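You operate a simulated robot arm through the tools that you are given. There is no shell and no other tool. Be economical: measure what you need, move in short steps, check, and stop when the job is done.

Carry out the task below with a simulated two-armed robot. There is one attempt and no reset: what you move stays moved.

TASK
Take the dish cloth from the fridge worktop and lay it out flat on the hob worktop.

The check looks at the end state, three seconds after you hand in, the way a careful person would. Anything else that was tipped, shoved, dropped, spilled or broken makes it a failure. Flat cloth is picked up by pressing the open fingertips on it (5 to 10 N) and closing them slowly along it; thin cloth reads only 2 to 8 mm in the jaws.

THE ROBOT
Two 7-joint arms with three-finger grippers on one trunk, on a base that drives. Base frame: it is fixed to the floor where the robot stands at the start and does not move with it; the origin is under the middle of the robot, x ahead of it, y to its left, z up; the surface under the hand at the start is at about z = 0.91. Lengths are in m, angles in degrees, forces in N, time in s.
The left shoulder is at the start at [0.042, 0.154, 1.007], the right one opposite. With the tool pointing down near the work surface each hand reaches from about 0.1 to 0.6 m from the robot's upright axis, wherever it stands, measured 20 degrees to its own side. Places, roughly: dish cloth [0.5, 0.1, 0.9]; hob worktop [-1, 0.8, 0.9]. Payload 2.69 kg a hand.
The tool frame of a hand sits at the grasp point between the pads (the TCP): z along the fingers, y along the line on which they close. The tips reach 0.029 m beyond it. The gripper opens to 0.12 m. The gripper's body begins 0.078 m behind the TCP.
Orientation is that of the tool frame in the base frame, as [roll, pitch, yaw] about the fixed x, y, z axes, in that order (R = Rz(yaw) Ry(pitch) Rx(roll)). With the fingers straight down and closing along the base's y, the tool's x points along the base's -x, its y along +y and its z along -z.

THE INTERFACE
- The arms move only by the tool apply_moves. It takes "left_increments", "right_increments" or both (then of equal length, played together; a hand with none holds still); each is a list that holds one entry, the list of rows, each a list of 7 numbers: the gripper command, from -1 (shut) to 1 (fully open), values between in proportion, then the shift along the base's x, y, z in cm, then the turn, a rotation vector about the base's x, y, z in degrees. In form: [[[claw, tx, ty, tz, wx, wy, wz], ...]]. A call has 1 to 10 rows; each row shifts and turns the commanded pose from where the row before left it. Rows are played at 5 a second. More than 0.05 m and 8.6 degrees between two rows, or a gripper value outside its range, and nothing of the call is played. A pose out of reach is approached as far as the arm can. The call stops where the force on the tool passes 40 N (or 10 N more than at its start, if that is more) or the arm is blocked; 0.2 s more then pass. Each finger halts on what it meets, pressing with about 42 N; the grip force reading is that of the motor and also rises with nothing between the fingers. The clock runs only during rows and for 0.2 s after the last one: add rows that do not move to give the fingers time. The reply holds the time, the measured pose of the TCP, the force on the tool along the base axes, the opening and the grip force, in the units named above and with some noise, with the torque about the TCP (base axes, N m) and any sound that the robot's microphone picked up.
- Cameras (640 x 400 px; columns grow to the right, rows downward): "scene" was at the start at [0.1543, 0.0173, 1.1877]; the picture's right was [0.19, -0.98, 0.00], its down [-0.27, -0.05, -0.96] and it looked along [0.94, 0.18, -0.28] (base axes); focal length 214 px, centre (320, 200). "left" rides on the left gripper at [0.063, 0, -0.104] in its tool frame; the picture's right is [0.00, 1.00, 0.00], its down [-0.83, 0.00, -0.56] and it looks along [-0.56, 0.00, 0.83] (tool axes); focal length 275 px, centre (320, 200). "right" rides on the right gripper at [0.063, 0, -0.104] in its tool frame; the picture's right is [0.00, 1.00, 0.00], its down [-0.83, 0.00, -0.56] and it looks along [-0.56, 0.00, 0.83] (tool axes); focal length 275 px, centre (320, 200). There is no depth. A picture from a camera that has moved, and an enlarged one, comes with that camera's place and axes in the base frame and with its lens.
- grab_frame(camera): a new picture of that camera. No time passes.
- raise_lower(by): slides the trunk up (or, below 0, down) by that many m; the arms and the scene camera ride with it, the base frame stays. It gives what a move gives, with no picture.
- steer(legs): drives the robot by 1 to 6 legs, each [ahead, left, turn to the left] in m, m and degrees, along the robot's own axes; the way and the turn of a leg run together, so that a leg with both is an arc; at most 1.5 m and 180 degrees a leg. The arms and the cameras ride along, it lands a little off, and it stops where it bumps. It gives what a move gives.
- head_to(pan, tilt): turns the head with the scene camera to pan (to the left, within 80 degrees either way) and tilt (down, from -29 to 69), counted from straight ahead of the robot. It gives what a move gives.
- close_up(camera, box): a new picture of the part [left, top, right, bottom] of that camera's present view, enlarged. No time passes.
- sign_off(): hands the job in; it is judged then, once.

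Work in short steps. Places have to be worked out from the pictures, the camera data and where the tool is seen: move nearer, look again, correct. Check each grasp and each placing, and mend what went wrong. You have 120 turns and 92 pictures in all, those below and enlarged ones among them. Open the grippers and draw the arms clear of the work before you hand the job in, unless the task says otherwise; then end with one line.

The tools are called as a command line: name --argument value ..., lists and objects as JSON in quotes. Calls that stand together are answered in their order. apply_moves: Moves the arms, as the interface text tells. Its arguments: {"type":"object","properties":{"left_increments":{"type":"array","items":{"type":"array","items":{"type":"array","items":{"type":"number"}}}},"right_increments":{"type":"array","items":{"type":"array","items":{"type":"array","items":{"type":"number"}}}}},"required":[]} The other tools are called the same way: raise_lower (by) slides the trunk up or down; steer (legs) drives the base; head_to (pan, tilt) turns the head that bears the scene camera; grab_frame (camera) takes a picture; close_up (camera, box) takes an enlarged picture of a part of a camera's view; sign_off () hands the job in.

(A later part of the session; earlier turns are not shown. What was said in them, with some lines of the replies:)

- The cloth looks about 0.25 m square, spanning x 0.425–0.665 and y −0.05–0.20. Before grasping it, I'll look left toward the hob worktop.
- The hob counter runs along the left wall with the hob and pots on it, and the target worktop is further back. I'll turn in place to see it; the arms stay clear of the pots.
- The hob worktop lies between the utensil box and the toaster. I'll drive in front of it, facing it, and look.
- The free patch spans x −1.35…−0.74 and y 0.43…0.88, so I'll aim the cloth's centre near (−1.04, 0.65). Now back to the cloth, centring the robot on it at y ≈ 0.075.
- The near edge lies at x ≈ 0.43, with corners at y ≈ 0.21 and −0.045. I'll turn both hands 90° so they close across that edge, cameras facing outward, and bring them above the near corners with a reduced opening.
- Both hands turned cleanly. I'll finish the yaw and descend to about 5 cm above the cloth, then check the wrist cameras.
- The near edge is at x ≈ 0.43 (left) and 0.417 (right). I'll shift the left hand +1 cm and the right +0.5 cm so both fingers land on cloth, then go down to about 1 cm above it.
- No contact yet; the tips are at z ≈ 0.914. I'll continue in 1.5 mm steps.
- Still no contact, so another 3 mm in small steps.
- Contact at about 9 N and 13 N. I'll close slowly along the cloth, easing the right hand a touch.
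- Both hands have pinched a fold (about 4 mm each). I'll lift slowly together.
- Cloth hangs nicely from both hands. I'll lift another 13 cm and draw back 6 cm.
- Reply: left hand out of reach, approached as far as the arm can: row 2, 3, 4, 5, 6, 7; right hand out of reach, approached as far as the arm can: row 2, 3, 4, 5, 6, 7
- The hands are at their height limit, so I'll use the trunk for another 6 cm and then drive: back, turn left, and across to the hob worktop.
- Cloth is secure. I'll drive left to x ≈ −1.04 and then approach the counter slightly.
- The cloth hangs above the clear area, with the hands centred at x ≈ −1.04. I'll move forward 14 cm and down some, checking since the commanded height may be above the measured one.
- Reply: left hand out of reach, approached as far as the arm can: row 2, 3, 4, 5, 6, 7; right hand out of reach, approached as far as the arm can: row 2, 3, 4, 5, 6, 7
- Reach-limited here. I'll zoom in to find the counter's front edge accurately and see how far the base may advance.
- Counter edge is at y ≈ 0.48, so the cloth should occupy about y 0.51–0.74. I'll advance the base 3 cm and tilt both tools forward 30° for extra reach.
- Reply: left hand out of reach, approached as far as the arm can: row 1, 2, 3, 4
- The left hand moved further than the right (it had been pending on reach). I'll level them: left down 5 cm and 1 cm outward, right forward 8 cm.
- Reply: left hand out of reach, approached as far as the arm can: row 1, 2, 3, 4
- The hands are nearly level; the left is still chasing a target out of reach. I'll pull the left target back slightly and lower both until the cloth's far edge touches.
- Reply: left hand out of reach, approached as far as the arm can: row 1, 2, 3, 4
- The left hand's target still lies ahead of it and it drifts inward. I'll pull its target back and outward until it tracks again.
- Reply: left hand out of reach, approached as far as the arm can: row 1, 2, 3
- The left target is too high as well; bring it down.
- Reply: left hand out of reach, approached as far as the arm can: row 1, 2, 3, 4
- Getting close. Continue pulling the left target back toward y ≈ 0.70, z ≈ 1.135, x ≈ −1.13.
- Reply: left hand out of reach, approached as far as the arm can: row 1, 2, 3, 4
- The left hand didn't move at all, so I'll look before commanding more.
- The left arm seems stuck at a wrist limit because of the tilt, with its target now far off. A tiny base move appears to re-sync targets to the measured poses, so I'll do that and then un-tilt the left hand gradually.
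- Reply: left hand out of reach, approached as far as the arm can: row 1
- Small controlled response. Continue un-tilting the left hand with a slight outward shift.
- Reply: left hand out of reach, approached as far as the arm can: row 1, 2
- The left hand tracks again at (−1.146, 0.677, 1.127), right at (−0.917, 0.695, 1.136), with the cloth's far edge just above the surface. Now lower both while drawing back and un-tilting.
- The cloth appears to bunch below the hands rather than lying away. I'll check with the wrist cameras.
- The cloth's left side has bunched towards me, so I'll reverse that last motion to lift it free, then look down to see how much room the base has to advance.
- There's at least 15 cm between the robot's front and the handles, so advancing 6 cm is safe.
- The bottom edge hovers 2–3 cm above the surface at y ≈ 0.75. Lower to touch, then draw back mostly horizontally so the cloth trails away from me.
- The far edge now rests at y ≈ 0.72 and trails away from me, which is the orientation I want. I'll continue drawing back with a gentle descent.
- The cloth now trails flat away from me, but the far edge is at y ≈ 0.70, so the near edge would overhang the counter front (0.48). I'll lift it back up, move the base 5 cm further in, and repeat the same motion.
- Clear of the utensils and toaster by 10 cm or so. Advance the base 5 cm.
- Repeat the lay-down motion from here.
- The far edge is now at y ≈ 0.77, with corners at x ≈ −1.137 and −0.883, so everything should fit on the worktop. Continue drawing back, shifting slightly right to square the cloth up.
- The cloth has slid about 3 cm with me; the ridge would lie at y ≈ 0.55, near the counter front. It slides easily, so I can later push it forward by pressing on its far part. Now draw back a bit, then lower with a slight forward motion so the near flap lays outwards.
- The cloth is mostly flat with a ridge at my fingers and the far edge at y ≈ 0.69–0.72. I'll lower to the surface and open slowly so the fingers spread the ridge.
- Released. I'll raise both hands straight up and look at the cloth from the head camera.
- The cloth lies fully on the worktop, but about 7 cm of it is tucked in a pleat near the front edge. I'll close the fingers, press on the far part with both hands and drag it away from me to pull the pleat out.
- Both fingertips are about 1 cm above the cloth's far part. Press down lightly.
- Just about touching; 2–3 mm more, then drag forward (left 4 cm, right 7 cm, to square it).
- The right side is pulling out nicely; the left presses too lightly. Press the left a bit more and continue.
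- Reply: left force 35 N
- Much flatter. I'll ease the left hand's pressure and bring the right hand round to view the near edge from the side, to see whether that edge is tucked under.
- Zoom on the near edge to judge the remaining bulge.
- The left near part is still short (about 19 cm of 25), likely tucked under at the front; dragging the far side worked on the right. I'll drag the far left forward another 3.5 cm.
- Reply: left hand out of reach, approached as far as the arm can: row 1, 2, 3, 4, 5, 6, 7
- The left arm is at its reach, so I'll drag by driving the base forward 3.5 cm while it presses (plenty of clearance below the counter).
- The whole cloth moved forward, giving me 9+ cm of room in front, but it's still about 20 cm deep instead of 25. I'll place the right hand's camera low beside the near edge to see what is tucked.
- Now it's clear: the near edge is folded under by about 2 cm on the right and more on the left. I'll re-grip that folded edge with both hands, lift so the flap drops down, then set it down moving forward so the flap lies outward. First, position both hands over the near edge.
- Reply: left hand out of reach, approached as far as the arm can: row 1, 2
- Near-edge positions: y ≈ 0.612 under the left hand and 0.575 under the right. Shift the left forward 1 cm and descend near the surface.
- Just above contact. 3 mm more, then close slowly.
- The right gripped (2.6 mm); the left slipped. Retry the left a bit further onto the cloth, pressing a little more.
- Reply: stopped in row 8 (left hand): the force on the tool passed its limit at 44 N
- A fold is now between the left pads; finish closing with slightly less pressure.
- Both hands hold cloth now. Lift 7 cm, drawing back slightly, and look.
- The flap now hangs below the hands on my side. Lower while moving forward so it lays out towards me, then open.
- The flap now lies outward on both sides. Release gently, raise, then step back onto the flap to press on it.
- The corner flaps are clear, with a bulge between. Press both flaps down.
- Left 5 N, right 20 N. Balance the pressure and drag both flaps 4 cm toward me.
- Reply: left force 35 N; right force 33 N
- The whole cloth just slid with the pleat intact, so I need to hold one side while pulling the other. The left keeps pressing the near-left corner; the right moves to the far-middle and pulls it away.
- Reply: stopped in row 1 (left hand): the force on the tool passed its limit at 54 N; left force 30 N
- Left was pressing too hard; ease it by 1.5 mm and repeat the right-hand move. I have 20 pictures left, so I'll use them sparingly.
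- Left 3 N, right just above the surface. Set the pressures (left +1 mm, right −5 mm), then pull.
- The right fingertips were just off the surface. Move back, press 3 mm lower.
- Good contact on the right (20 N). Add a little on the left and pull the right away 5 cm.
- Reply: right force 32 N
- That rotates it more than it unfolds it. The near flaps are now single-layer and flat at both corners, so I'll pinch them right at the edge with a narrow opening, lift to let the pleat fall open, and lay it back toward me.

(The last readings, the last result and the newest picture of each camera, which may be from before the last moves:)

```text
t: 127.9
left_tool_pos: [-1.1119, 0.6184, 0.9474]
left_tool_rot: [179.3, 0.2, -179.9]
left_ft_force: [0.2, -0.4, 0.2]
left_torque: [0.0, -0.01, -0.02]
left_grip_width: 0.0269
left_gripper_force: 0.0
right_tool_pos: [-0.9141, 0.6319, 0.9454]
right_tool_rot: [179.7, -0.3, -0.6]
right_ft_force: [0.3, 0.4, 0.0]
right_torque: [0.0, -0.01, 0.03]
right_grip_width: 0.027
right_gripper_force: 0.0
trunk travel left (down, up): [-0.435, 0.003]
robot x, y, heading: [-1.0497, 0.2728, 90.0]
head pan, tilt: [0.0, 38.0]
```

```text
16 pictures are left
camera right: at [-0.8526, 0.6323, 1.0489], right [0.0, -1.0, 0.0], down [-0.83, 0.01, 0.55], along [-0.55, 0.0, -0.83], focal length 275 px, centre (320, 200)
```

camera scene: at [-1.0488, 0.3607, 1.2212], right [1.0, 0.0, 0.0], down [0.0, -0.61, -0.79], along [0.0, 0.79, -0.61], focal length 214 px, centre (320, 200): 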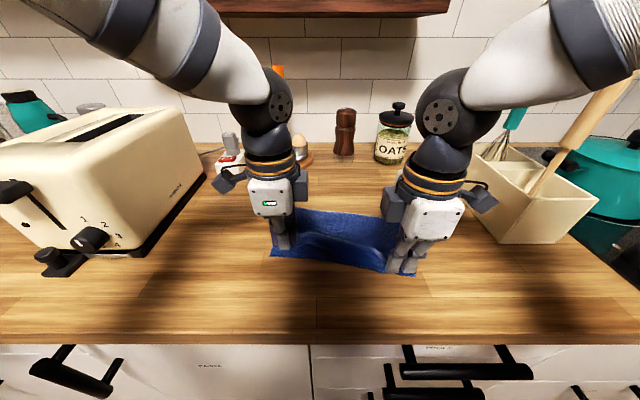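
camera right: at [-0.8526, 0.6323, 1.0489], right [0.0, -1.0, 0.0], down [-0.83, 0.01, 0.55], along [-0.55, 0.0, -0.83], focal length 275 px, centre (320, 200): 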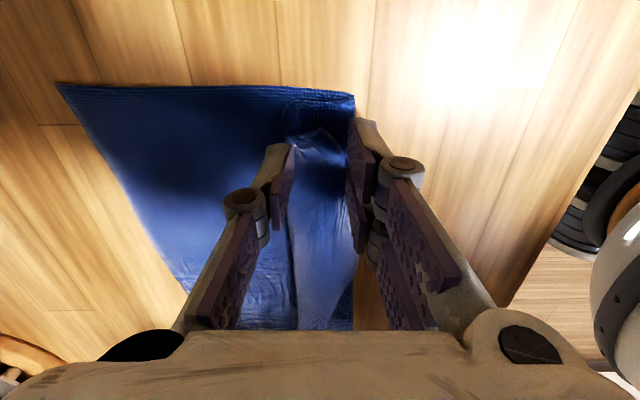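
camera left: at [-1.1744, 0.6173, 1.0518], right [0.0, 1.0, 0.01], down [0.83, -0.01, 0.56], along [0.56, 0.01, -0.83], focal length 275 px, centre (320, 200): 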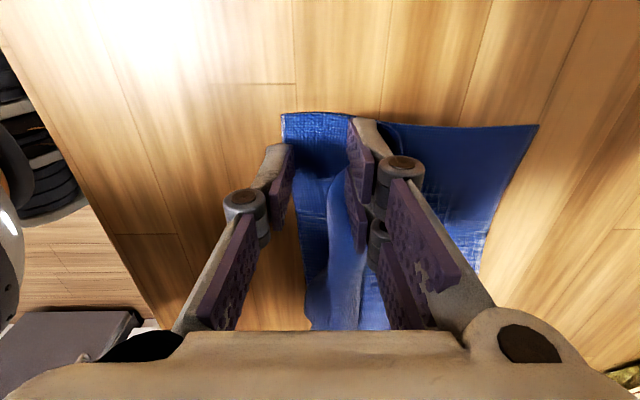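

On the right the ridge lies between the fingers, so I shift the right hand 2 cm outward to the bare corner, and the left 1 cm outward; then press and close.

apply_moves --left_increments '[[[-0.55, -0.5, 0, 0, 0, 0, 0], [-0.55, -0.5, 0, 0, 0, 0, 0], [-0.55, 0, 0, -0.6, 0, 0, 0], [-0.55, 0, 0, -0.25, 0, 0, 0], [-0.55, 0, 0, -0.15, 0, 0, 0], [-0.55, 0, 0, 0, 0, 0, 0]]]' --right_increments '[[[-0.55, 1, 0, 0, 0, 0, 0], [-0.55, 1.1, 0, 0, 0, 0, 0], [-0.55, 0, 0, -0.5, 0, 0, 0], [-0.55, 0, 0, -0.25, 0, 0, 0], [-0.55, 0, 0, -0.1, 0, 0, 0], [-0.55, 0, 0, 0, 0, 0, 0]]]'

```text
t: 129.3
left_tool_pos: [-1.1213, 0.6166, 0.9389]
left_tool_rot: [178.9, 0.2, -179.8]
left_ft_force: [-0.2, 1.9, 12.8]
left_torque: [0.31, -0.21, 0.01]
left_grip_width: 0.0269
left_gripper_force: 0.2
right_tool_pos: [-0.8948, 0.6298, 0.9399]
right_tool_rot: [-179.7, -0.3, -0.6]
right_ft_force: [2.4, 1.0, 35.7]
right_torque: [0.05, 0.01, 0.04]
right_grip_width: 0.0284
right_gripper_force: 0.2
trunk travel left (down, up): [-0.435, 0.003]
robot x, y, heading: [-1.0456, 0.2687, 90.0]
head pan, tilt: [0.0, 38.0]
```

Left 13 N, right 36 N; ease the right by 2 mm and close both slowly.

apply_moves --left_increments '[[[-0.55, 0, 0, 0, 0, 0, 0], [-0.63, 0, 0, 0, 0, 0, 0], [-0.71, 0, 0, 0, 0, 0, 0], [-0.79, 0, 0, 0, 0, 0, 0], [-0.87, 0, 0, 0, 0, 0, 0], [-0.95, 0, 0, 0, 0, 0, 0], [-1, 0, 0, 0, 0, 0, 0], [-1, 0, 0, 0, 0, 0, 0]]]' --right_increments '[[[-0.55, 0, 0, 0.2, 0, 0, 0], [-0.63, 0, 0, 0, 0, 0, 0], [-0.71, 0, 0, 0, 0, 0, 0], [-0.79, 0, 0, 0, 0, 0, 0], [-0.87, 0, 0, 0, 0, 0, 0], [-0.95, 0, 0, 0, 0, 0, 0], [-1, 0, 0, 0, 0, 0, 0], [-1, 0, 0, 0, 0, 0, 0]]]'

```text
t: 131.1
left_tool_pos: [-1.1216, 0.6166, 0.9382]
left_tool_rot: [179.3, 0.2, -179.9]
left_ft_force: [1.3, -0.2, 17.6]
left_torque: [0.02, -0.22, 0.03]
left_grip_width: 0.0
left_gripper_force: 28.4
right_tool_pos: [-0.8948, 0.6298, 0.9393]
right_tool_rot: [179.8, -0.4, -0.4]
right_ft_force: [-3.1, -1.3, 26.8]
right_torque: [0.02, 0.18, 0.12]
right_grip_width: 0.0027
right_gripper_force: 31.5
trunk travel left (down, up): [-0.435, 0.003]
robot x, y, heading: [-1.0453, 0.2668, 89.9]
head pan, tilt: [0.0, 38.0]
```

The right has it; the left slipped again. Retry the left 8 mm deeper with a wider opening.

apply_moves --left_increments '[[[-1, 0, 0, 0.8, 0, 0, 0], [-0.35, 0, 0.8, 0, 0, 0, 0], [-0.35, 0, 0, -0.6, 0, 0, 0], [-0.35, 0, 0, -0.25, 0, 0, 0], [-0.45, 0, 0, 0, 0, 0, 0], [-0.55, 0, 0, 0, 0, 0, 0], [-0.67, 0, 0, 0, 0, 0, 0], [-0.79, 0, 0, 0, 0, 0, 0], [-0.9, 0, 0, 0, 0, 0, 0], [-1, 0, 0, 0, 0, 0, 0]]]'

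apply_moves --left_increments '[[[-1, 0, 0, 0, 0, 0, 0], [-1, 0, 0, 0, 0, 0, 0]]]'

```text
t: 133.3
left_tool_pos: [-1.1207, 0.6248, 0.9381]
left_tool_rot: [179.3, 0.2, -179.9]
left_ft_force: [1.1, 5.5, 29.7]
left_torque: [0.41, -0.62, 0.16]
left_grip_width: 0.0
left_gripper_force: 29.2
right_tool_pos: [-0.8944, 0.6325, 0.9395]
right_tool_rot: [179.8, -0.4, -0.5]
right_ft_force: [-1.8, -1.5, 17.4]
right_torque: [-0.04, 0.11, 0.06]
right_grip_width: 0.0024
right_gripper_force: 31.6
trunk travel left (down, up): [-0.435, 0.003]
robot x, y, heading: [-1.0502, 0.2748, 90.1]
head pan, tilt: [0.0, 38.0]
```

```text
t: 133.9
left_tool_pos: [-1.1203, 0.6259, 0.9376]
left_tool_rot: [179.1, 0.2, -180.0]
left_ft_force: [1.7, 5.2, 26.2]
left_torque: [0.34, -0.62, 0.08]
left_grip_width: 0.0
left_gripper_force: 29.0
right_tool_pos: [-0.8946, 0.6311, 0.9397]
right_tool_rot: [179.9, -0.4, -0.5]
right_ft_force: [-2.5, -1.0, 18.7]
right_torque: [-0.03, 0.12, 0.03]
right_grip_width: 0.0026
right_gripper_force: 31.9
trunk travel left (down, up): [-0.435, 0.003]
robot x, y, heading: [-1.0482, 0.2684, 90.0]
head pan, tilt: [0.0, 38.0]
```

Missed again; check where the cloth is relative to the left fingers.

grab_frame --camera "left"

```text
15 pictures are left
camera left: at [-1.1849, 0.6239, 1.0421], right [0.0, 1.0, 0.02], down [0.83, -0.01, 0.56], along [0.56, 0.01, -0.83], focal length 275 px, centre (320, 200)
```

left: 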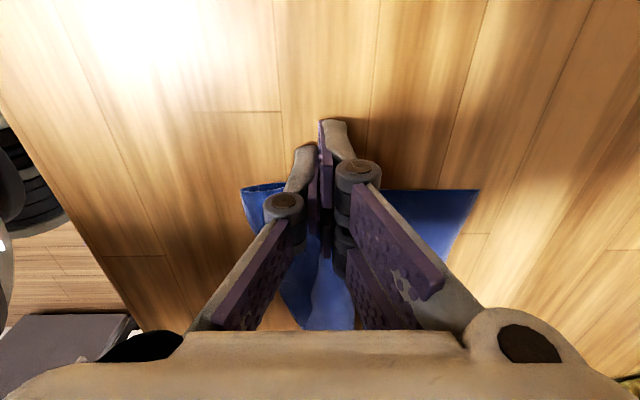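

The cloth has shifted about 3 cm to the right, so the left fingers were off its side. Reposition to x ≈ −1.085, y ≈ 0.605 and pinch.

apply_moves --left_increments '[[[-1, 0, 0, 1.5, 0, 0, 0], [-1, 0, 0, 1, 0, 0, 0], [-0.3, 1.8, -1, 0, 0, 0, 0], [-0.3, 1.7, -1, 0, 0, 0, 0], [-0.3, 0, 0, -2, 0, 0, 0], [-0.3, 0, 0, -0.25, 0, 0, 0], [-0.3, 0, 0, -0.1, 0, 0, 0], [-0.3, 0, 0, 0, 0, 0, 0]]]'

apply_moves --left_increments '[[[-0.4, 0, 0, -0.1, 0, 0, 0], [-0.5, 0, 0, 0, 0, 0, 0], [-0.6, 0, 0, 0, 0, 0, 0], [-0.7, 0, 0, 0, 0, 0, 0], [-0.8, 0, 0, 0, 0, 0, 0], [-0.9, 0, 0, 0, 0, 0, 0], [-1, 0, 0, 0, 0, 0, 0], [-1, 0, 0, 0, 0, 0, 0]]]'

```text
t: 135.7
left_tool_pos: [-1.0867, 0.6056, 0.9404]
left_tool_rot: [178.9, 0.3, -179.9]
left_ft_force: [-2.3, 1.6, 18.0]
left_torque: [0.41, 0.03, 0.03]
left_grip_width: 0.0429
left_gripper_force: 0.0
right_tool_pos: [-0.8936, 0.63, 0.9397]
right_tool_rot: [179.9, -0.3, -0.5]
right_ft_force: [-1.3, 0.1, 18.0]
right_torque: [0.07, 0.08, 0.05]
right_grip_width: 0.0026
right_gripper_force: 31.6
trunk travel left (down, up): [-0.435, 0.003]
robot x, y, heading: [-1.047, 0.2714, 90.2]
head pan, tilt: [0.0, 38.0]
```

```text
t: 136.5
left_tool_pos: [-1.0853, 0.6059, 0.9404]
left_tool_rot: [178.8, 0.4, -179.8]
left_ft_force: [-2.2, -1.0, 21.0]
left_torque: [0.26, 0.09, 0.02]
left_grip_width: 0.0232
left_gripper_force: 0.0
right_tool_pos: [-0.8942, 0.6313, 0.9393]
right_tool_rot: [180.0, -0.2, -0.5]
right_ft_force: [0.8, -1.3, 14.7]
right_torque: [-0.03, 0.02, 0.06]
right_grip_width: 0.0025
right_gripper_force: 31.7
trunk travel left (down, up): [-0.435, 0.003]
robot x, y, heading: [-1.049, 0.2714, 90.0]
head pan, tilt: [0.0, 38.0]
stopped in row 3 (left hand): the force on the tool passed its limit at 43 N (the readings are from after the stop); the commanded pose is now the measured one
```

Pressing hard; ease 1 mm and finish closing.

apply_moves --left_increments '[[[-0.65, 0, 0, 0.1, 0, 0, 0], [-0.75, 0, 0, 0, 0, 0, 0], [-0.85, 0, 0, 0, 0, 0, 0], [-0.95, 0, 0, 0, 0, 0, 0], [-1, 0, 0, 0, 0, 0, 0], [-1, 0, 0, 0, 0, 0, 0]]]'

```text
t: 137.9
left_tool_pos: [-1.0861, 0.6065, 0.9404]
left_tool_rot: [179.0, 0.2, -179.8]
left_ft_force: [0.6, 2.6, -0.9]
left_torque: [0.08, 0.04, -0.01]
left_grip_width: 0.0047
left_gripper_force: 32.9
right_tool_pos: [-0.8949, 0.631, 0.9382]
right_tool_rot: [179.8, -0.4, -0.5]
right_ft_force: [-0.7, -2.4, 28.3]
right_torque: [-0.04, 0.11, 0.04]
right_grip_width: 0.0025
right_gripper_force: 31.9
trunk travel left (down, up): [-0.435, 0.003]
robot x, y, heading: [-1.049, 0.2727, 89.9]
head pan, tilt: [0.0, 38.0]
```

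Both hold (4.7 and 2.5 mm). Lift about 15 cm, spreading the hands 3 cm apart to take out sideways slack.

apply_moves --left_increments '[[[-1, 0, 0, 1, 0, 0, 0], [-1, 0, 0, 1.5, 0, 0, 0], [-1, 0, 0, 2, 0, 0, 0], [-1, 0, 0.3, 2, 0, 0, 0], [-1, -0.4, 0.4, 2, 0, 0, 0], [-1, -0.4, 0.4, 2, 0, 0, 0], [-1, -0.4, 0.4, 2, 0, 0, 0], [-1, -0.3, 0.4, 2, 0, 0, 0], [-1, 0, 0, 0, 0, 0, 0]]]' --right_increments '[[[-1, 0, 0, 1, 0, 0, 0], [-1, 0, 0, 1.5, 0, 0, 0], [-1, 0, 0, 2, 0, 0, 0], [-1, 0, 0, 2, 0, 0, 0], [-1, 0.4, 0, 2, 0, 0, 0], [-1, 0.4, 0, 2, 0, 0, 0], [-1, 0.4, 0, 2, 0, 0, 0], [-1, 0.3, 0, 2, 0, 0, 0], [-1, 0, 0, 0, 0, 0, 0]]]'

close_up --camera "scene" --box '[200, 110, 480, 285]'

```text
t: 139.9
left_tool_pos: [-1.1002, 0.6262, 1.0852]
left_tool_rot: [179.2, 0.3, -179.8]
left_ft_force: [1.0, 1.6, 0.3]
left_torque: [-0.14, -0.06, -0.03]
left_grip_width: 0.0037
left_gripper_force: 36.8
right_tool_pos: [-0.8789, 0.6323, 1.0843]
right_tool_rot: [179.7, -0.4, -0.6]
right_ft_force: [-0.9, 0.2, 1.1]
right_torque: [0.01, 0.03, -0.02]
right_grip_width: 0.002
right_gripper_force: 31.9
trunk travel left (down, up): [-0.435, 0.003]
robot x, y, heading: [-1.0452, 0.2723, 90.2]
head pan, tilt: [0.0, 38.0]
```

```text
2.29 times, centred on (340, 198) of scene
camera zoom: at [-1.0485, 0.3622, 1.2217], right [1.0, 0.0, 0.0], down [0.0, -0.62, -0.79], along [0.0, 0.79, -0.62], focal length 490 px, centre (274, 206)
```

zoom: 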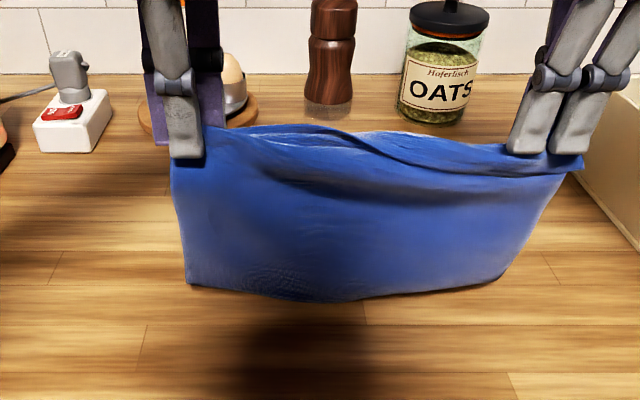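

The pleat has opened and the sheet hangs as a single layer. Move forward 11 cm and up a bit for a fresh lay-down.

apply_moves --left_increments '[[[-1, 0, 1, 1.5, 0, 0, 0], [-1, 0, 1.8, 1, 1, 0, 0], [-1, 0, 2, 0.5, 2, 0, 0], [-1, 0, 2, 0.5, 2, 0, 0], [-1, 0, 2, 0, 2, 0, 0], [-1, 0, 2, 0, 2, 0, 0], [-1, 0, 1.4, 0, 2, 0, 0], [-1, 0, 0, 0, 0, 0, 0]]]' --right_increments '[[[-1, 0, 1, 1.5, 0, 0, 0], [-1, 0, 1.8, 1, 1, 0, 0], [-1, 0, 2, 0.5, 2, 0, 0], [-1, 0, 2, 0.5, 2, 0, 0], [-1, 0, 2, 0, 2, 0, 0], [-1, 0, 2, 0, 2, 0, 0], [-1, 0, 1.4, 0, 2, 0, 0], [-1, 0, 0, 0, 0, 0, 0]]]'

grab_frame --camera "scene"

```text
t: 141.7
left_tool_pos: [-1.102, 0.7482, 1.1206]
left_tool_rot: [168.1, 0.3, -179.9]
left_ft_force: [0.9, 1.4, -0.9]
left_torque: [0.21, -0.03, -0.09]
left_grip_width: 0.0033
left_gripper_force: 31.7
right_tool_pos: [-0.8798, 0.7539, 1.1189]
right_tool_rot: [-169.4, -0.1, -0.6]
right_ft_force: [-1.2, -0.1, -0.5]
right_torque: [0.0, 0.04, 0.03]
right_grip_width: 0.0023
right_gripper_force: 30.4
trunk travel left (down, up): [-0.435, 0.003]
robot x, y, heading: [-1.046, 0.2727, 89.8]
head pan, tilt: [0.0, 38.0]
```

```text
13 pictures are left
camera scene: at [-1.0485, 0.3618, 1.2218], right [1.0, 0.0, 0.0], down [0.0, -0.62, -0.79], along [0.0, 0.79, -0.62], focal length 214 px, centre (320, 200)
```

scene: 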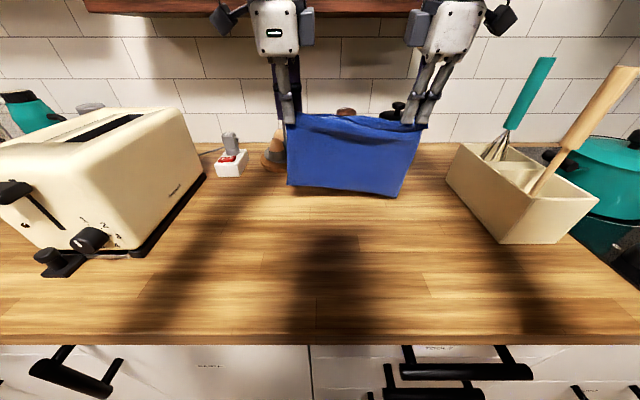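

The cloth hangs well with the bottom just above the surface. Repeat the lay-down path: touch, then draw back and descend.

apply_moves --left_increments '[[[-1, 0, 0, -1.7, 0, 0, 0], [-1, 0, -0.8, -1.6, 0, 0, 0], [-1, 0, -1.9, -0.8, -1, 0, 0], [-1, 0, -1.9, -0.8, -1, 0, 0], [-1, 0, -1.9, -1, -1, 0, 0], [-1, 0, -1.7, -1.2, -1, 0, 0], [-1, 0, -1.7, -1.2, -1, 0, 0], [-1, 0, -1.2, -1.2, -1, 0, 0], [-1, 0, -1.2, -1.2, -1, 0, 0], [-1, 0, -1, -1.2, -1, 0, 0]]]' --right_increments '[[[-1, 0, 0, -1.7, 0, 0, 0], [-1, 0, -0.8, -1.6, 0, 0, 0], [-1, 0, -1.9, -0.8, -1, 0, 0], [-1, 0, -1.9, -0.8, -1, 0, 0], [-1, 0, -1.9, -1, -1, 0, 0], [-1, 0, -1.7, -1.2, -1, 0, 0], [-1, 0, -1.7, -1.2, -1, 0, 0], [-1, 0, -1.2, -1.2, -1, 0, 0], [-1, 0, -1.2, -1.2, -1, 0, 0], [-1, 0, -1, -1.2, -1, 0, 0]]]'

grab_frame --camera "left"

```text
t: 143.9
left_tool_pos: [-1.0991, 0.6149, 1.0018]
left_tool_rot: [176.1, 0.3, -179.8]
left_ft_force: [0.6, 0.1, 0.3]
left_torque: [-0.08, 0.01, 0.02]
left_grip_width: 0.0022
left_gripper_force: 30.9
right_tool_pos: [-0.8798, 0.6188, 0.9997]
right_tool_rot: [-177.3, -0.2, -0.5]
right_ft_force: [0.0, -0.8, -0.1]
right_torque: [0.11, -0.01, 0.02]
right_grip_width: 0.0026
right_gripper_force: 34.1
trunk travel left (down, up): [-0.435, 0.003]
robot x, y, heading: [-1.0519, 0.2701, 89.9]
head pan, tilt: [0.0, 38.0]
```

```text
12 pictures are left
camera left: at [-1.164, 0.6083, 1.1046], right [0.0, 1.0, 0.07], down [0.83, -0.04, 0.56], along [0.56, 0.06, -0.83], focal length 275 px, centre (320, 200)
```

left: 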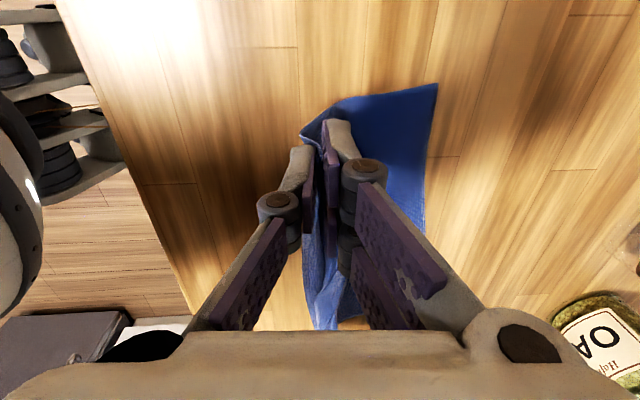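

The far edge is at y ≈ 0.70 with slack remaining. Draw back another 7 cm at height to tauten.

apply_moves --left_increments '[[[-1, 0, -1.2, -0.2, -0.5, 0, 0], [-1, 0, -1.2, -0.2, -0.5, 0, 0], [-1, 0, -1.2, -0.2, -0.5, 0, 0], [-1, 0, -1.2, -0.2, -0.5, 0, 0], [-1, 0, -1.2, -0.2, -0.5, 0, 0], [-1, 0, -1.2, -0.2, -0.5, 0, 0], [-1, 0, 0, 0, 0, 0, 0]]]' --right_increments '[[[-1, 0, -1.2, -0.2, -0.5, 0, 0], [-1, 0, -1.2, -0.2, -0.5, 0, 0], [-1, 0, -1.2, -0.2, -0.5, 0, 0], [-1, 0, -1.2, -0.2, -0.5, 0, 0], [-1, 0, -1.2, -0.2, -0.5, 0, 0], [-1, 0, -1.2, -0.2, 0, 0, 0], [-1, 0, 0, 0, 0, 0, 0]]]'

grab_frame --camera "right"

```text
t: 145.5
left_tool_pos: [-1.1002, 0.544, 0.9882]
left_tool_rot: [179.1, 0.3, -179.8]
left_ft_force: [2.7, 3.2, 0.4]
left_torque: [0.11, -0.03, 0.05]
left_grip_width: 0.0022
left_gripper_force: 31.1
right_tool_pos: [-0.8791, 0.5494, 0.9873]
right_tool_rot: [-179.8, -0.3, -0.4]
right_ft_force: [-0.3, 1.8, 1.7]
right_torque: [-0.07, 0.04, -0.02]
right_grip_width: 0.0013
right_gripper_force: 29.9
trunk travel left (down, up): [-0.435, 0.003]
robot x, y, heading: [-1.0501, 0.272, 90.0]
head pan, tilt: [0.0, 38.0]
```

```text
11 pictures are left
camera right: at [-0.8172, 0.5488, 1.0903], right [0.0, -1.0, 0.0], down [-0.83, 0.0, 0.55], along [-0.55, 0.0, -0.83], focal length 275 px, centre (320, 200)
```

right: 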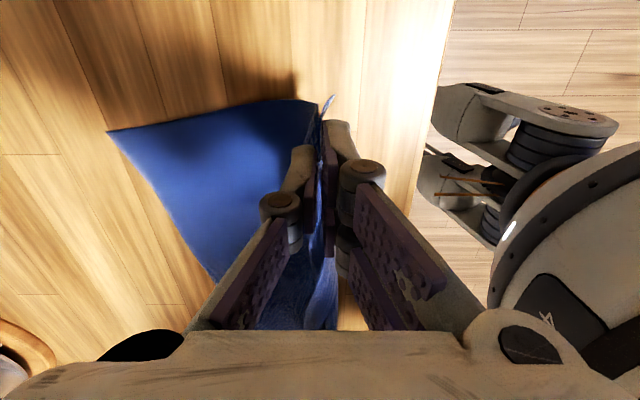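

Nearly taut, far edge at y ≈ 0.69. Retract 2.5 cm more, then lower with a small forward motion (more on the left, where the flap is longer), and open slightly to release.

apply_moves --left_increments '[[[-1, 0, -1.2, 0, 0, 0, 0], [-1, 0, -1.2, 0, 0, 0, 0], [-1, 0, 0.1, -1.2, 0, 0, 0], [-1, 0, 0.4, -1, 0, 0, 0], [-1, 0, 0.7, -0.9, 0, 0, 0], [-1, 0, 0.7, -0.9, 0, 0, 0], [-1, 0, 0.7, -0.7, 0, 0, 0], [-0.85, 0, 0, 0, 0, 0, 0], [-0.7, 0, 0, 0, 0, 0, 0], [-0.6, 0, 0, 0.2, 0, 0, 0]]]' --right_increments '[[[-1, 0, -1.2, 0, 0, 0, 0], [-1, 0, -1.2, 0, 0, 0, 0], [-1, 0, 0, -1.2, 0, 0, 0], [-1, 0, 0.2, -1, 0, 0, 0], [-1, 0, 0.4, -0.9, 0, 0, 0], [-1, 0, 0.5, -0.9, 0, 0, 0], [-1, 0, 0.5, -0.6, 0, 0, 0], [-0.85, 0, 0, 0, 0, 0, 0], [-0.7, 0, 0, 0, 0, 0, 0], [-0.6, 0, 0, 0.2, 0, 0, 0]]]'

apply_moves --left_increments '[[[-0.6, 0, 0, 2, 0, 0, 0], [-0.6, 0, 0, 3, 0, 0, 0], [-1, -2, 0, 2, 0, 0, 0], [-1, -3, 0, 0, 0, 0, 0], [-1, -2, 0, 0, 0, 0, 0]]]' --right_increments '[[[-0.6, 0, 0, 2, 0, 0, 0], [-0.6, 0, 0, 3, 0, 0, 0], [-1, 2, 0, 2, 0, 0, 0], [-1, 3, 0, 0, 0, 0, 0], [-1, 2, 0, 0, 0, 0, 0]]]'

close_up --camera "scene" --box '[200, 150, 480, 325]'

```text
t: 147.7
left_tool_pos: [-1.1011, 0.5456, 0.9427]
left_tool_rot: [179.1, 0.2, -179.9]
left_ft_force: [-0.4, 0.0, -0.6]
left_torque: [0.02, -0.01, 0.02]
left_grip_width: 0.0239
left_gripper_force: 0.1
right_tool_pos: [-0.8786, 0.5404, 0.9433]
right_tool_rot: [-179.7, -0.3, -0.5]
right_ft_force: [0.7, 0.3, -0.9]
right_torque: [-0.01, -0.03, 0.01]
right_grip_width: 0.0242
right_gripper_force: 0.0
trunk travel left (down, up): [-0.435, 0.003]
robot x, y, heading: [-1.0436, 0.2729, 90.2]
head pan, tilt: [0.0, 38.0]
```

```text
t: 148.9
left_tool_pos: [-1.1711, 0.5451, 1.0136]
left_tool_rot: [179.1, 0.3, -179.8]
left_ft_force: [-0.3, -0.2, 0.4]
left_torque: [0.02, -0.02, -0.02]
left_grip_width: 0.0
left_gripper_force: 28.5
right_tool_pos: [-0.8092, 0.5407, 1.0139]
right_tool_rot: [-179.7, -0.3, -0.6]
right_ft_force: [-0.1, -0.1, 0.7]
right_torque: [-0.02, 0.03, -0.03]
right_grip_width: 0.0001
right_gripper_force: 28.5
trunk travel left (down, up): [-0.435, 0.003]
robot x, y, heading: [-1.0471, 0.267, 90.0]
head pan, tilt: [0.0, 38.0]
```

```text
2.29 times, centred on (340, 238) of scene
camera zoom: at [-1.0486, 0.3619, 1.2217], right [1.0, 0.0, 0.0], down [0.0, -0.62, -0.79], along [0.0, 0.79, -0.62], focal length 490 px, centre (274, 114)
```

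zoom: 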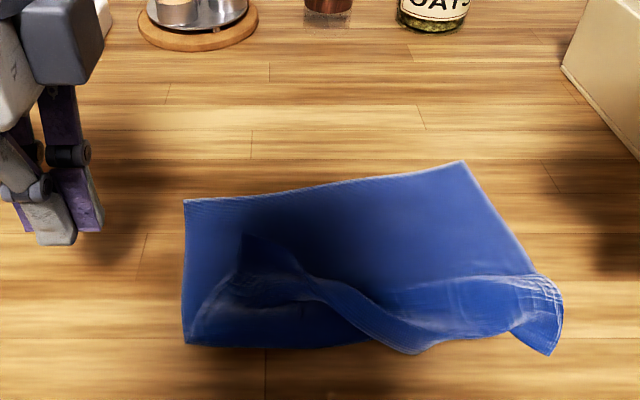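

The near flap is laid out, with a soft pleat left between. Now press the far corners and drag them away from me (left further, since it's been pulled back).

apply_moves --left_increments '[[[-1, 2.3, 2.7, 0, 0, 0, 0], [-1, 2.3, 2.7, 0, 0, 0, 0], [-1, 2.4, 2.5, 0, 0, 0, 0], [-1, 0, 0, -3, 0, 0, 0], [-1, 0, 0, -3, 0, 0, 0], [-1, 0, 0, -1.1, 0, 0, 0], [-1, 0, 0, -0.25, 0, 0, 0], [-1, 0, 0, -0.2, 0, 0, 0], [-1, 0, 0, 0, 0, 0, 0]]]' --right_increments '[[[-1, -2.8, 4, 0, 0, 0, 0], [-1, -2.8, 4, 0, 0, 0, 0], [-1, -2.8, 4, 0, 0, 0, 0], [-1, 0, 0.5, -3, 0, 0, 0], [-1, 0, 0, -3, 0, 0, 0], [-1, 0, 0, -1.1, 0, 0, 0], [-1, 0, 0, -0.25, 0, 0, 0], [-1, 0, 0, -0.3, 0, 0, 0], [-1, 0, 0, 0, 0, 0, 0]]]'

```text
t: 150.9
left_tool_pos: [-1.1002, 0.6234, 0.9388]
left_tool_rot: [179.0, 0.3, -179.7]
left_ft_force: [0.2, -0.2, -0.1]
left_torque: [-0.01, 0.0, -0.03]
left_grip_width: 0.0
left_gripper_force: 28.2
right_tool_pos: [-0.894, 0.6653, 0.9366]
right_tool_rot: [-179.6, -0.3, -0.5]
right_ft_force: [0.5, 0.9, 10.0]
right_torque: [-0.05, 0.06, 0.03]
right_grip_width: 0.0
right_gripper_force: 28.4
trunk travel left (down, up): [-0.435, 0.003]
robot x, y, heading: [-1.0444, 0.2714, 89.9]
head pan, tilt: [0.0, 38.0]
```

Right 10 N; left needs about 3 mm more. Then drag left 8 cm and right 6 cm.

apply_moves --left_increments '[[[-1, 0, 0, -0.2, 0, 0, 0], [-1, 0, 0, -0.15, 0, 0, 0], [-1, 0, 1, 0, 0, 0, 0], [-1, 0, 1, 0, 0, 0, 0], [-1, 0, 1, 0, 0, 0, 0], [-1, 0, 1, 0, 0, 0, 0], [-1, 0, 1, 0, 0, 0, 0], [-1, 0, 1, 0, 0, 0, 0], [-1, 0, 1, 0, 0, 0, 0], [-1, 0, 1, 0, 0, 0, 0]]]' --right_increments '[[[-1, 0, 0, 0, 0, 0, 0], [-1, 0, 0, 0, 0, 0, 0], [-1, 0, 0.4, 0, 0, 0, 0], [-1, 0, 0.6, 0, 0, 0, 0], [-1, 0, 0.8, 0, 0, 0, 0], [-1, 0, 0.8, 0, 0, 0, 0], [-1, 0, 0.8, 0, 0, 0, 0], [-1, 0, 0.8, 0, 0, 0, 0], [-1, 0, 0.9, 0, 0, 0, 0], [-1, 0, 0.9, 0, 0, 0, 0]]]'

close_up --camera "scene" --box '[200, 150, 480, 325]'

```text
t: 152.5
left_tool_pos: [-1.0994, 0.675, 0.9368]
left_tool_rot: [178.8, 0.5, -179.7]
left_ft_force: [-0.2, -2.2, 18.6]
left_torque: [-0.14, 0.02, 0.0]
left_grip_width: 0.0
left_gripper_force: 28.7
right_tool_pos: [-0.8933, 0.6996, 0.9377]
right_tool_rot: [-179.8, -0.3, -0.4]
right_ft_force: [1.2, -1.1, 8.8]
right_torque: [-0.05, 0.07, 0.02]
right_grip_width: 0.0
right_gripper_force: 28.4
trunk travel left (down, up): [-0.435, 0.003]
robot x, y, heading: [-1.0447, 0.2732, 90.0]
head pan, tilt: [0.0, 38.0]
stopped in row 8 (left hand): the force on the tool passed its limit at 40 N (the readings are from after the stop); the commanded pose is now the measured one
```

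```text
2.29 times, centred on (340, 238) of scene
camera zoom: at [-1.0485, 0.3598, 1.2218], right [1.0, 0.0, 0.0], down [0.0, -0.61, -0.79], along [0.0, 0.79, -0.61], focal length 490 px, centre (274, 114)
```

zoom: 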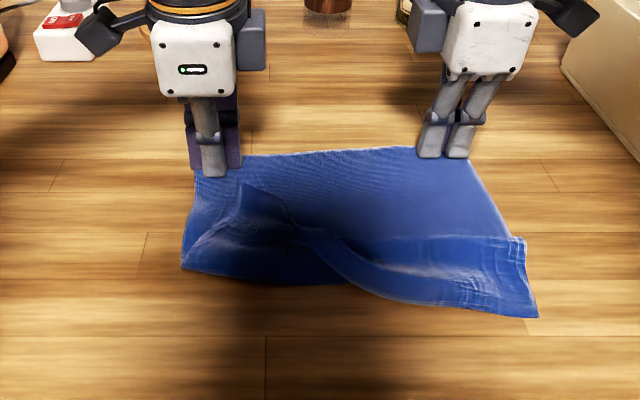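

The pleat remains on the left. Pulling along diagonals keeps the hands apart and won't rotate the cloth: the right holds the far-right corner, the left presses the near-left corner and pulls it outward. First, reposition the left.

apply_moves --left_increments '[[[-1, 0, 0, 2, 0, 0, 0], [-1, 0, 0, 2, 0, 0, 0], [-1, 0, -2.7, 0, 0, 0, 0], [-1, 0, -2.7, 0, 0, 0, 0], [-1, 0, -2.7, 0, 0, 0, 0], [-1, 0, 0, -2, 0, 0, 0], [-1, 0, 0, -1.8, 0, 0, 0], [-1, 0, 0, -0.2, 0, 0, 0], [-1, 0, 0, 0, 0, 0, 0]]]' --right_increments '[[[-1, 0, 0, -0.05, 0, 0, 0], [-1, 0, 0, 0, 0, 0, 0], [-1, 0, 0, 0, 0, 0, 0], [-1, 0, 0, 0, 0, 0, 0], [-1, 0, 0, 0, 0, 0, 0], [-1, 0, 0, 0, 0, 0, 0], [-1, 0, 0, 0, 0, 0, 0], [-1, 0, 0, 0, 0, 0, 0], [-1, 0, 0, 0, 0, 0, 0]]]'

```text
t: 154.5
left_tool_pos: [-1.1005, 0.5932, 0.9388]
left_tool_rot: [178.7, 0.5, -179.8]
left_ft_force: [-3.4, -5.6, 32.5]
left_torque: [-0.29, -0.02, 0.0]
left_grip_width: 0.0
left_gripper_force: 28.6
right_tool_pos: [-0.8933, 0.6982, 0.9374]
right_tool_rot: [-179.8, -0.3, -0.4]
right_ft_force: [1.1, 3.2, 16.5]
right_torque: [0.05, 0.1, -0.02]
right_grip_width: 0.0
right_gripper_force: 28.5
trunk travel left (down, up): [-0.435, 0.003]
robot x, y, heading: [-1.0481, 0.2678, 89.9]
head pan, tilt: [0.0, 38.0]
```

Left 32 N, right 16 N. Ease the left by 1 mm and pull it outward along the diagonal about 6 cm.

apply_moves --left_increments '[[[-1, -0.2, -0.1, 0.1, 0, 0, 0], [-1, -0.7, -0.35, 0, 0, 0, 0], [-1, -0.7, -0.35, 0, 0, 0, 0], [-1, -0.7, -0.35, 0, 0, 0, 0], [-1, -0.7, -0.35, 0, 0, 0, 0], [-1, -0.7, -0.35, 0, 0, 0, 0], [-1, -0.7, -0.35, 0, 0, 0, 0], [-1, -0.7, -0.35, 0, 0, 0, 0], [-1, -0.5, -0.3, 0, 0, 0, 0], [-1, 0, 0, 0, 0, 0, 0]]]'

close_up --camera "scene" --box '[200, 150, 480, 325]'

```text
t: 156.7
left_tool_pos: [-1.1549, 0.5644, 0.9377]
left_tool_rot: [178.7, 0.5, -179.8]
left_ft_force: [12.8, 9.4, 31.8]
left_torque: [0.22, -0.63, 0.11]
left_grip_width: 0.0
left_gripper_force: 28.9
right_tool_pos: [-0.8929, 0.6986, 0.9377]
right_tool_rot: [-179.7, -0.3, -0.4]
right_ft_force: [-11.8, -3.9, 27.4]
right_torque: [-0.22, 0.48, -0.03]
right_grip_width: 0.0
right_gripper_force: 29.2
trunk travel left (down, up): [-0.435, 0.003]
robot x, y, heading: [-1.0465, 0.2731, 90.2]
head pan, tilt: [0.0, 38.0]
```

```text
2.29 times, centred on (340, 238) of scene
camera zoom: at [-1.0484, 0.3595, 1.222], right [1.0, 0.0, 0.0], down [0.0, -0.61, -0.79], along [0.0, 0.79, -0.61], focal length 490 px, centre (274, 114)
```

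zoom: 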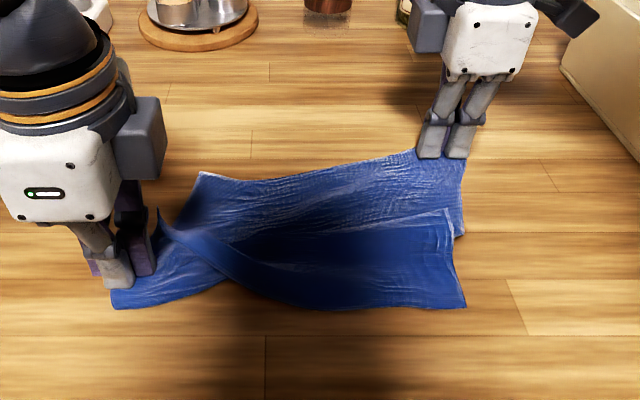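

The diagonal tension works: that diagonal is now taut. Now the other diagonal: the left goes to the far-left corner, the right to the near-right corner.

apply_moves --left_increments '[[[-1, 0, 0, 2, 0, 0, 0], [-1, 0, 0, 2, 0, 0, 0], [-1, 1.8, 2.9, 0, 0, 0, 0], [-1, 1.8, 2.9, 0, 0, 0, 0], [-1, 1.9, 3, 0, 0, 0, 0], [-1, 0, 0, 0, 0, 0, 0], [-1, 0, 0, -2, 0, 0, 0], [-1, 0, 0, -1.8, 0, 0, 0], [-1, 0, 0, -0.2, 0, 0, 0], [-1, 0, 0, 0, 0, 0, 0]]]' --right_increments '[[[-1, 0, 0, 2, 0, 0, 0], [-1, 0, 0, 2, 0, 0, 0], [-1, -1.3, -3.5, 0, 0, 0, 0], [-1, -1.3, -3.5, 0, 0, 0, 0], [-1, -1.3, -3.5, 0, 0, 0, 0], [-1, 0, -3.4, 0, 0, 0, 0], [-1, 0, 0, -2, 0, 0, 0], [-1, 0, 0, -1.7, 0, 0, 0], [-1, 0, 0, -0.2, 0, 0, 0], [-1, 0, 0, 0, 0, 0, 0]]]'

```text
t: 158.9
left_tool_pos: [-1.1003, 0.6521, 0.9372]
left_tool_rot: [178.8, 0.5, -179.8]
left_ft_force: [-0.6, 1.4, 6.8]
left_torque: [0.01, 0.1, 0.01]
left_grip_width: 0.0
left_gripper_force: 28.9
right_tool_pos: [-0.932, 0.5614, 0.9377]
right_tool_rot: [-179.6, -0.2, -0.4]
right_ft_force: [0.5, 0.3, 14.3]
right_torque: [-0.07, 0.18, 0.03]
right_grip_width: 0.0
right_gripper_force: 28.1
trunk travel left (down, up): [-0.435, 0.003]
robot x, y, heading: [-1.0453, 0.2694, 89.9]
head pan, tilt: [0.0, 38.0]
```

Both pressing well (7 and 14 N). Pull the near-right corner outward about 7 cm and the far-left about 3 cm.

apply_moves --left_increments '[[[-1, 0, 0, -0.1, 0, 0, 0], [-1, -0.3, 0.2, 0, 0, 0, 0], [-1, -0.3, 0.2, 0, 0, 0, 0], [-1, -0.3, 0.2, 0, 0, 0, 0], [-1, -0.3, 0.2, 0, 0, 0, 0], [-1, -0.3, 0.2, 0, 0, 0, 0], [-1, -0.3, 0.2, 0, 0, 0, 0], [-1, -0.3, 0.2, 0, 0, 0, 0], [-1, -0.3, 0.2, 0, 0, 0, 0], [-1, 0, 0, 0, 0, 0, 0]]]' --right_increments '[[[-1, 0, 0, 0, 0, 0, 0], [-1, 0.75, -0.4, 0, 0, 0, 0], [-1, 0.75, -0.4, 0, 0, 0, 0], [-1, 0.75, -0.4, 0, 0, 0, 0], [-1, 0.75, -0.4, 0, 0, 0, 0], [-1, 0.75, -0.4, 0, 0, 0, 0], [-1, 0.75, -0.4, 0, 0, 0, 0], [-1, 0.75, -0.4, 0, 0, 0, 0], [-1, 0.75, -0.4, 0, 0, 0, 0], [-1, 0, 0, 0, 0, 0, 0]]]'

close_up --camera "scene" --box '[200, 150, 480, 325]'

```text
t: 161.1
left_tool_pos: [-1.1242, 0.6678, 0.9366]
left_tool_rot: [178.8, 0.3, -179.8]
left_ft_force: [9.2, -5.3, 38.5]
left_torque: [-0.24, 0.03, 0.08]
left_grip_width: 0.0
left_gripper_force: 28.4
right_tool_pos: [-0.8709, 0.5273, 0.938]
right_tool_rot: [-179.7, -0.3, -0.4]
right_ft_force: [-1.7, 1.2, 6.3]
right_torque: [0.05, 0.15, 0.0]
right_grip_width: 0.0
right_gripper_force: 28.6
trunk travel left (down, up): [-0.435, 0.003]
robot x, y, heading: [-1.0424, 0.2727, 90.1]
head pan, tilt: [0.0, 38.0]
```

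```text
2.29 times, centred on (340, 238) of scene
camera zoom: at [-1.0474, 0.3591, 1.222], right [1.0, 0.0, 0.0], down [0.0, -0.61, -0.79], along [0.0, 0.79, -0.61], focal length 490 px, centre (274, 114)
```

zoom: 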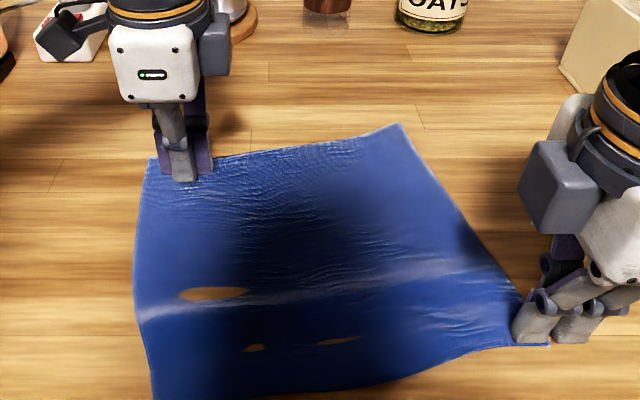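

Huge improvement: it's spread to nearly its full 25 cm, with only a gentle ridge and the near-left corner close to the counter front (y ≈ 0.485). Next: move the right hand to the far-right corner and pull both far corners away 3–4 cm.

apply_moves --left_increments '[[[-1, 0, 0, 0.1, 0, 0, 0], [-1, 0, 0, 0, 0, 0, 0], [-1, 0, 0, 0, 0, 0, 0], [-1, 0, 0, 0, 0, 0, 0], [-1, 0, 0, 0, 0, 0, 0], [-1, 0, 0, 0, 0, 0, 0], [-1, 0, 0, 0, 0, 0, 0], [-1, 0, 0, 0, 0, 0, 0], [-1, 0, 0, 0, 0, 0, 0], [-1, 0, 0, 0, 0, 0, 0]]]' --right_increments '[[[-1, 0, 0, 2, 0, 0, 0], [-1, 0, 0, 2, 0, 0, 0], [-1, -1.1, 4, 0, 0, 0, 0], [-1, -1.1, 4, 0, 0, 0, 0], [-1, -1.1, 4, 0, 0, 0, 0], [-1, -1.1, 4, 0, 0, 0, 0], [-1, -1, 4, 0, 0, 0, 0], [-1, 0, 0, -2, 0, 0, 0], [-1, 0, 0, -1.9, 0, 0, 0], [-1, 0, 0, -0.25, 0, 0, 0]]]'

```text
t: 163.3
left_tool_pos: [-1.1245, 0.6692, 0.9375]
left_tool_rot: [178.8, 0.4, -179.9]
left_ft_force: [5.1, 0.6, 15.9]
left_torque: [-0.03, 0.03, 0.02]
left_grip_width: 0.0001
left_gripper_force: 28.0
right_tool_pos: [-0.9252, 0.729, 0.9368]
right_tool_rot: [-179.7, -0.4, -0.3]
right_ft_force: [1.0, -2.6, 13.6]
right_torque: [-0.14, 0.05, 0.07]
right_grip_width: 0.0
right_gripper_force: 28.5
trunk travel left (down, up): [-0.435, 0.003]
robot x, y, heading: [-1.0484, 0.2704, 90.0]
head pan, tilt: [0.0, 38.0]
```

Both far corners are pressed (16 and 14 N). Pull away: left 5 cm, right 2.5 cm to square it.

apply_moves --left_increments '[[[-1, -0.1, 0.6, 0, 0, 0, 0], [-1, -0.1, 0.6, 0, 0, 0, 0], [-1, -0.1, 0.6, 0, 0, 0, 0], [-1, 0, 0.6, 0, 0, 0, 0], [-1, 0, 0.7, 0, 0, 0, 0], [-1, 0, 0.7, 0, 0, 0, 0], [-1, 0, 0.7, 0, 0, 0, 0], [-1, 0, 0.5, 0, 0, 0, 0], [-1, 0, 0, 0, 0, 0, 0]]]' --right_increments '[[[-1, 0.1, 0.3, 0, 0, 0, 0], [-1, 0.1, 0.3, 0, 0, 0, 0], [-1, 0.1, 0.3, 0, 0, 0, 0], [-1, 0, 0.3, 0, 0, 0, 0], [-1, 0, 0.4, 0, 0, 0, 0], [-1, 0, 0.4, 0, 0, 0, 0], [-1, 0, 0.3, 0, 0, 0, 0], [-1, 0, 0.3, 0, 0, 0, 0], [-1, 0, 0, 0, 0, 0, 0]]]'

close_up --camera "scene" --box '[200, 150, 480, 325]'

```text
t: 165.3
left_tool_pos: [-1.1291, 0.7184, 0.9384]
left_tool_rot: [178.8, 0.4, -179.9]
left_ft_force: [-0.7, -0.3, 5.6]
left_torque: [-0.09, 0.04, 0.0]
left_grip_width: 0.0001
left_gripper_force: 28.5
right_tool_pos: [-0.9239, 0.7532, 0.938]
right_tool_rot: [-179.7, -0.3, -0.4]
right_ft_force: [0.0, -6.3, 26.9]
right_torque: [-0.29, 0.19, 0.01]
right_grip_width: 0.0
right_gripper_force: 28.5
trunk travel left (down, up): [-0.435, 0.003]
robot x, y, heading: [-1.0479, 0.2691, 90.3]
head pan, tilt: [0.0, 38.0]
```

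```text
2.29 times, centred on (340, 238) of scene
camera zoom: at [-1.0488, 0.3589, 1.222], right [1.0, 0.0, 0.0], down [0.0, -0.61, -0.79], along [0.0, 0.79, -0.61], focal length 490 px, centre (274, 114)
```

zoom: 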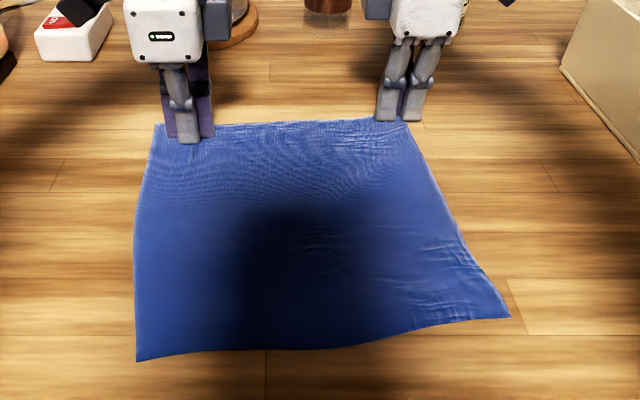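

The cloth is now spread flat and fully on the worktop (near-left corner at y ≈ 0.51). Lift both hands straight up and clear, then inspect.

apply_moves --left_increments '[[[-1, 0, 0, 1, 0, 0, 0], [-1, 0, 0, 3, 0, 0, 0], [-1, 0, 0, 4, 0, 0, 0], [-1, -1, -3, 4, 0, 0, 0], [-1, -1.5, -4, 3, 0, 0, 0], [-1, -1.5, -4, 0, 0, 0, 0], [-1, -1.5, -4, 0, 0, 0, 0], [-1, -1.5, -4, 0, 0, 0, 0]]]' --right_increments '[[[-1, 0, 0, 1, 0, 0, 0], [-1, 0, 0, 3, 0, 0, 0], [-1, 0, 0, 4, 0, 0, 0], [-1, 1, -3, 4, 0, 0, 0], [-1, 1.5, -4, 3, 0, 0, 0], [-1, 1.5, -4, 0, 0, 0, 0], [-1, 1.5, -4, 0, 0, 0, 0], [-1, 1.5, -4, 0, 0, 0, 0]]]'

grab_frame --camera "scene"

```text
refused: row 4 steps farther than a row can; nothing moved
```

```text
5 pictures are left
camera scene: at [-1.0488, 0.3589, 1.222], right [1.0, 0.0, 0.0], down [0.0, -0.61, -0.79], along [0.0, 0.79, -0.61], focal length 214 px, centre (320, 200)
```

scene: 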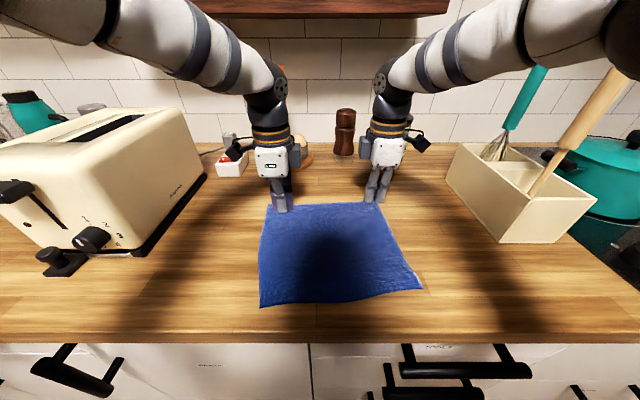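

One row was too large, so nothing moved. Redo with smaller steps.

apply_moves --left_increments '[[[-1, 0, 0, 1, 0, 0, 0], [-1, 0, 0, 2.5, 0, 0, 0], [-1, 0, 0, 3.5, 0, 0, 0], [-1, 0, 0, 4, 0, 0, 0], [-1, -0.5, -3, 2, 0, 0, 0], [-1, -0.5, -4, 0, 0, 0, 0], [-1, -0.5, -4, 0, 0, 0, 0], [-1, -0.5, -4, 0, 0, 0, 0], [-1, 0, -4, 0, 0, 0, 0]]]' --right_increments '[[[-1, 0, 0, 1, 0, 0, 0], [-1, 0, 0, 2.5, 0, 0, 0], [-1, 0, 0, 3.5, 0, 0, 0], [-1, 0, 0, 4, 0, 0, 0], [-1, 0.5, -3, 2, 0, 0, 0], [-1, 0.5, -4, 0, 0, 0, 0], [-1, 0.5, -4, 0, 0, 0, 0], [-1, 0.5, -4, 0, 0, 0, 0], [-1, 0, -4, 0, 0, 0, 0]]]'

steer --legs '[[-0.25, 0, 0]]'

grab_frame --camera "scene"

```text
t: 167.3
left_tool_pos: [-1.1492, 0.5293, 1.067]
left_tool_rot: [178.9, 0.2, -179.7]
left_ft_force: [0.8, -0.9, 0.7]
left_torque: [0.04, -0.04, -0.01]
left_grip_width: 0.0
left_gripper_force: 28.4
right_tool_pos: [-0.902, 0.5634, 1.0658]
right_tool_rot: [-179.7, -0.2, -0.5]
right_ft_force: [-1.2, -0.8, 0.2]
right_torque: [0.01, 0.03, 0.03]
right_grip_width: 0.0
right_gripper_force: 28.7
trunk travel left (down, up): [-0.435, 0.003]
robot x, y, heading: [-1.046, 0.268, 90.1]
head pan, tilt: [0.0, 38.0]
```

```text
t: 169.2
left_tool_pos: [-1.1487, 0.2807, 1.0664]
left_tool_rot: [179.1, 0.4, -179.9]
left_ft_force: [0.1, -0.2, -0.7]
left_torque: [0.06, 0.0, 0.01]
left_grip_width: 0.0
left_gripper_force: 28.1
right_tool_pos: [-0.9029, 0.3149, 1.0647]
right_tool_rot: [-179.9, -0.3, -0.4]
right_ft_force: [0.5, -0.5, -0.4]
right_torque: [0.04, 0.03, -0.01]
right_grip_width: 0.0
right_gripper_force: 28.8
trunk travel left (down, up): [-0.435, 0.003]
robot x, y, heading: [-1.0475, 0.0166, 90.3]
head pan, tilt: [0.0, 38.0]
```

```text
4 pictures are left
camera scene: at [-1.0484, 0.1116, 1.2217], right [1.0, 0.0, 0.0], down [0.0, -0.62, -0.79], along [0.0, 0.79, -0.62], focal length 214 px, centre (320, 200)
```

scene: 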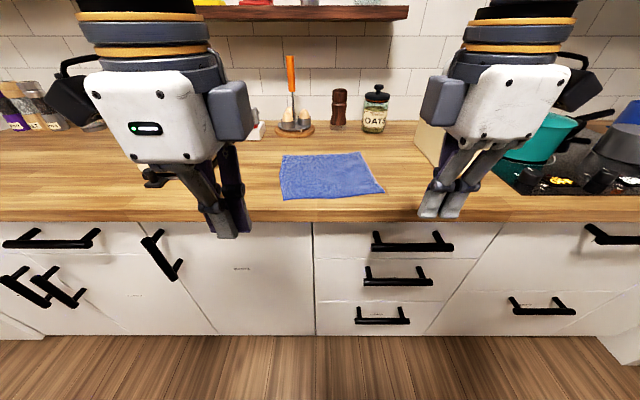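

The cloth looks flat and inside the counter edge. Open the grippers and take one close look to confirm.

apply_moves --left_increments '[[[0.5, 0, 0, 0, 0, 0, 0], [0.5, 0, 0, 0, 0, 0, 0], [0.5, 0, 0, 0, 0, 0, 0]]]' --right_increments '[[[0.5, 0, 0, 0, 0, 0, 0], [0.5, 0, 0, 0, 0, 0, 0], [0.5, 0, 0, 0, 0, 0, 0]]]'

close_up --camera "scene" --box '[250, 130, 410, 230]'

```text
t: 170.0
left_tool_pos: [-1.1489, 0.2818, 1.0651]
left_tool_rot: [179.0, 0.5, -179.7]
left_ft_force: [-0.1, -0.3, -0.5]
left_torque: [0.01, 0.0, 0.01]
left_grip_width: 0.0901
left_gripper_force: 0.0
right_tool_pos: [-0.9034, 0.3164, 1.065]
right_tool_rot: [-179.8, -0.3, -0.3]
right_ft_force: [-0.3, 0.3, 0.6]
right_torque: [-0.01, 0.03, -0.03]
right_grip_width: 0.09
right_gripper_force: 0.1
trunk travel left (down, up): [-0.435, 0.003]
robot x, y, heading: [-1.0464, 0.0196, 90.4]
head pan, tilt: [0.0, 38.0]
```

```text
4.00 times, centred on (330, 180) of scene
camera zoom: at [-1.0484, 0.1122, 1.2217], right [1.0, 0.0, 0.0], down [0.0, -0.62, -0.79], along [0.0, 0.79, -0.62], focal length 858 px, centre (280, 280)
```

zoom: 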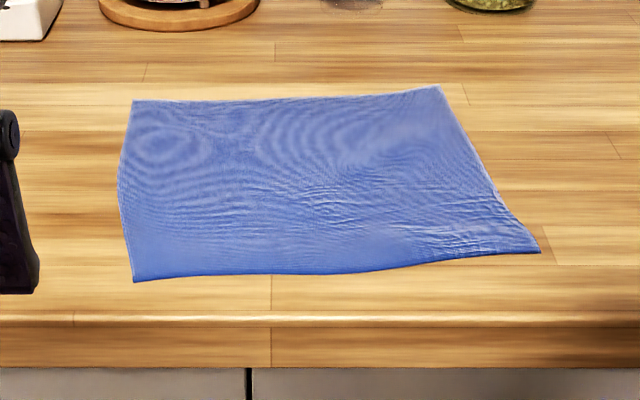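

The cloth lies flat, all four corners spread, entirely on the hob worktop, and nothing else was disturbed. The hands are open and clear, so I'm handing in.

sign_off

```text
The job is handed in.
```

The dish cloth is spread flat on the hob worktop, with all four corners out and its near edge a few centimetres inside the counter front. In the last pictures nothing else looked moved, and the grippers were open and clear when I handed in.
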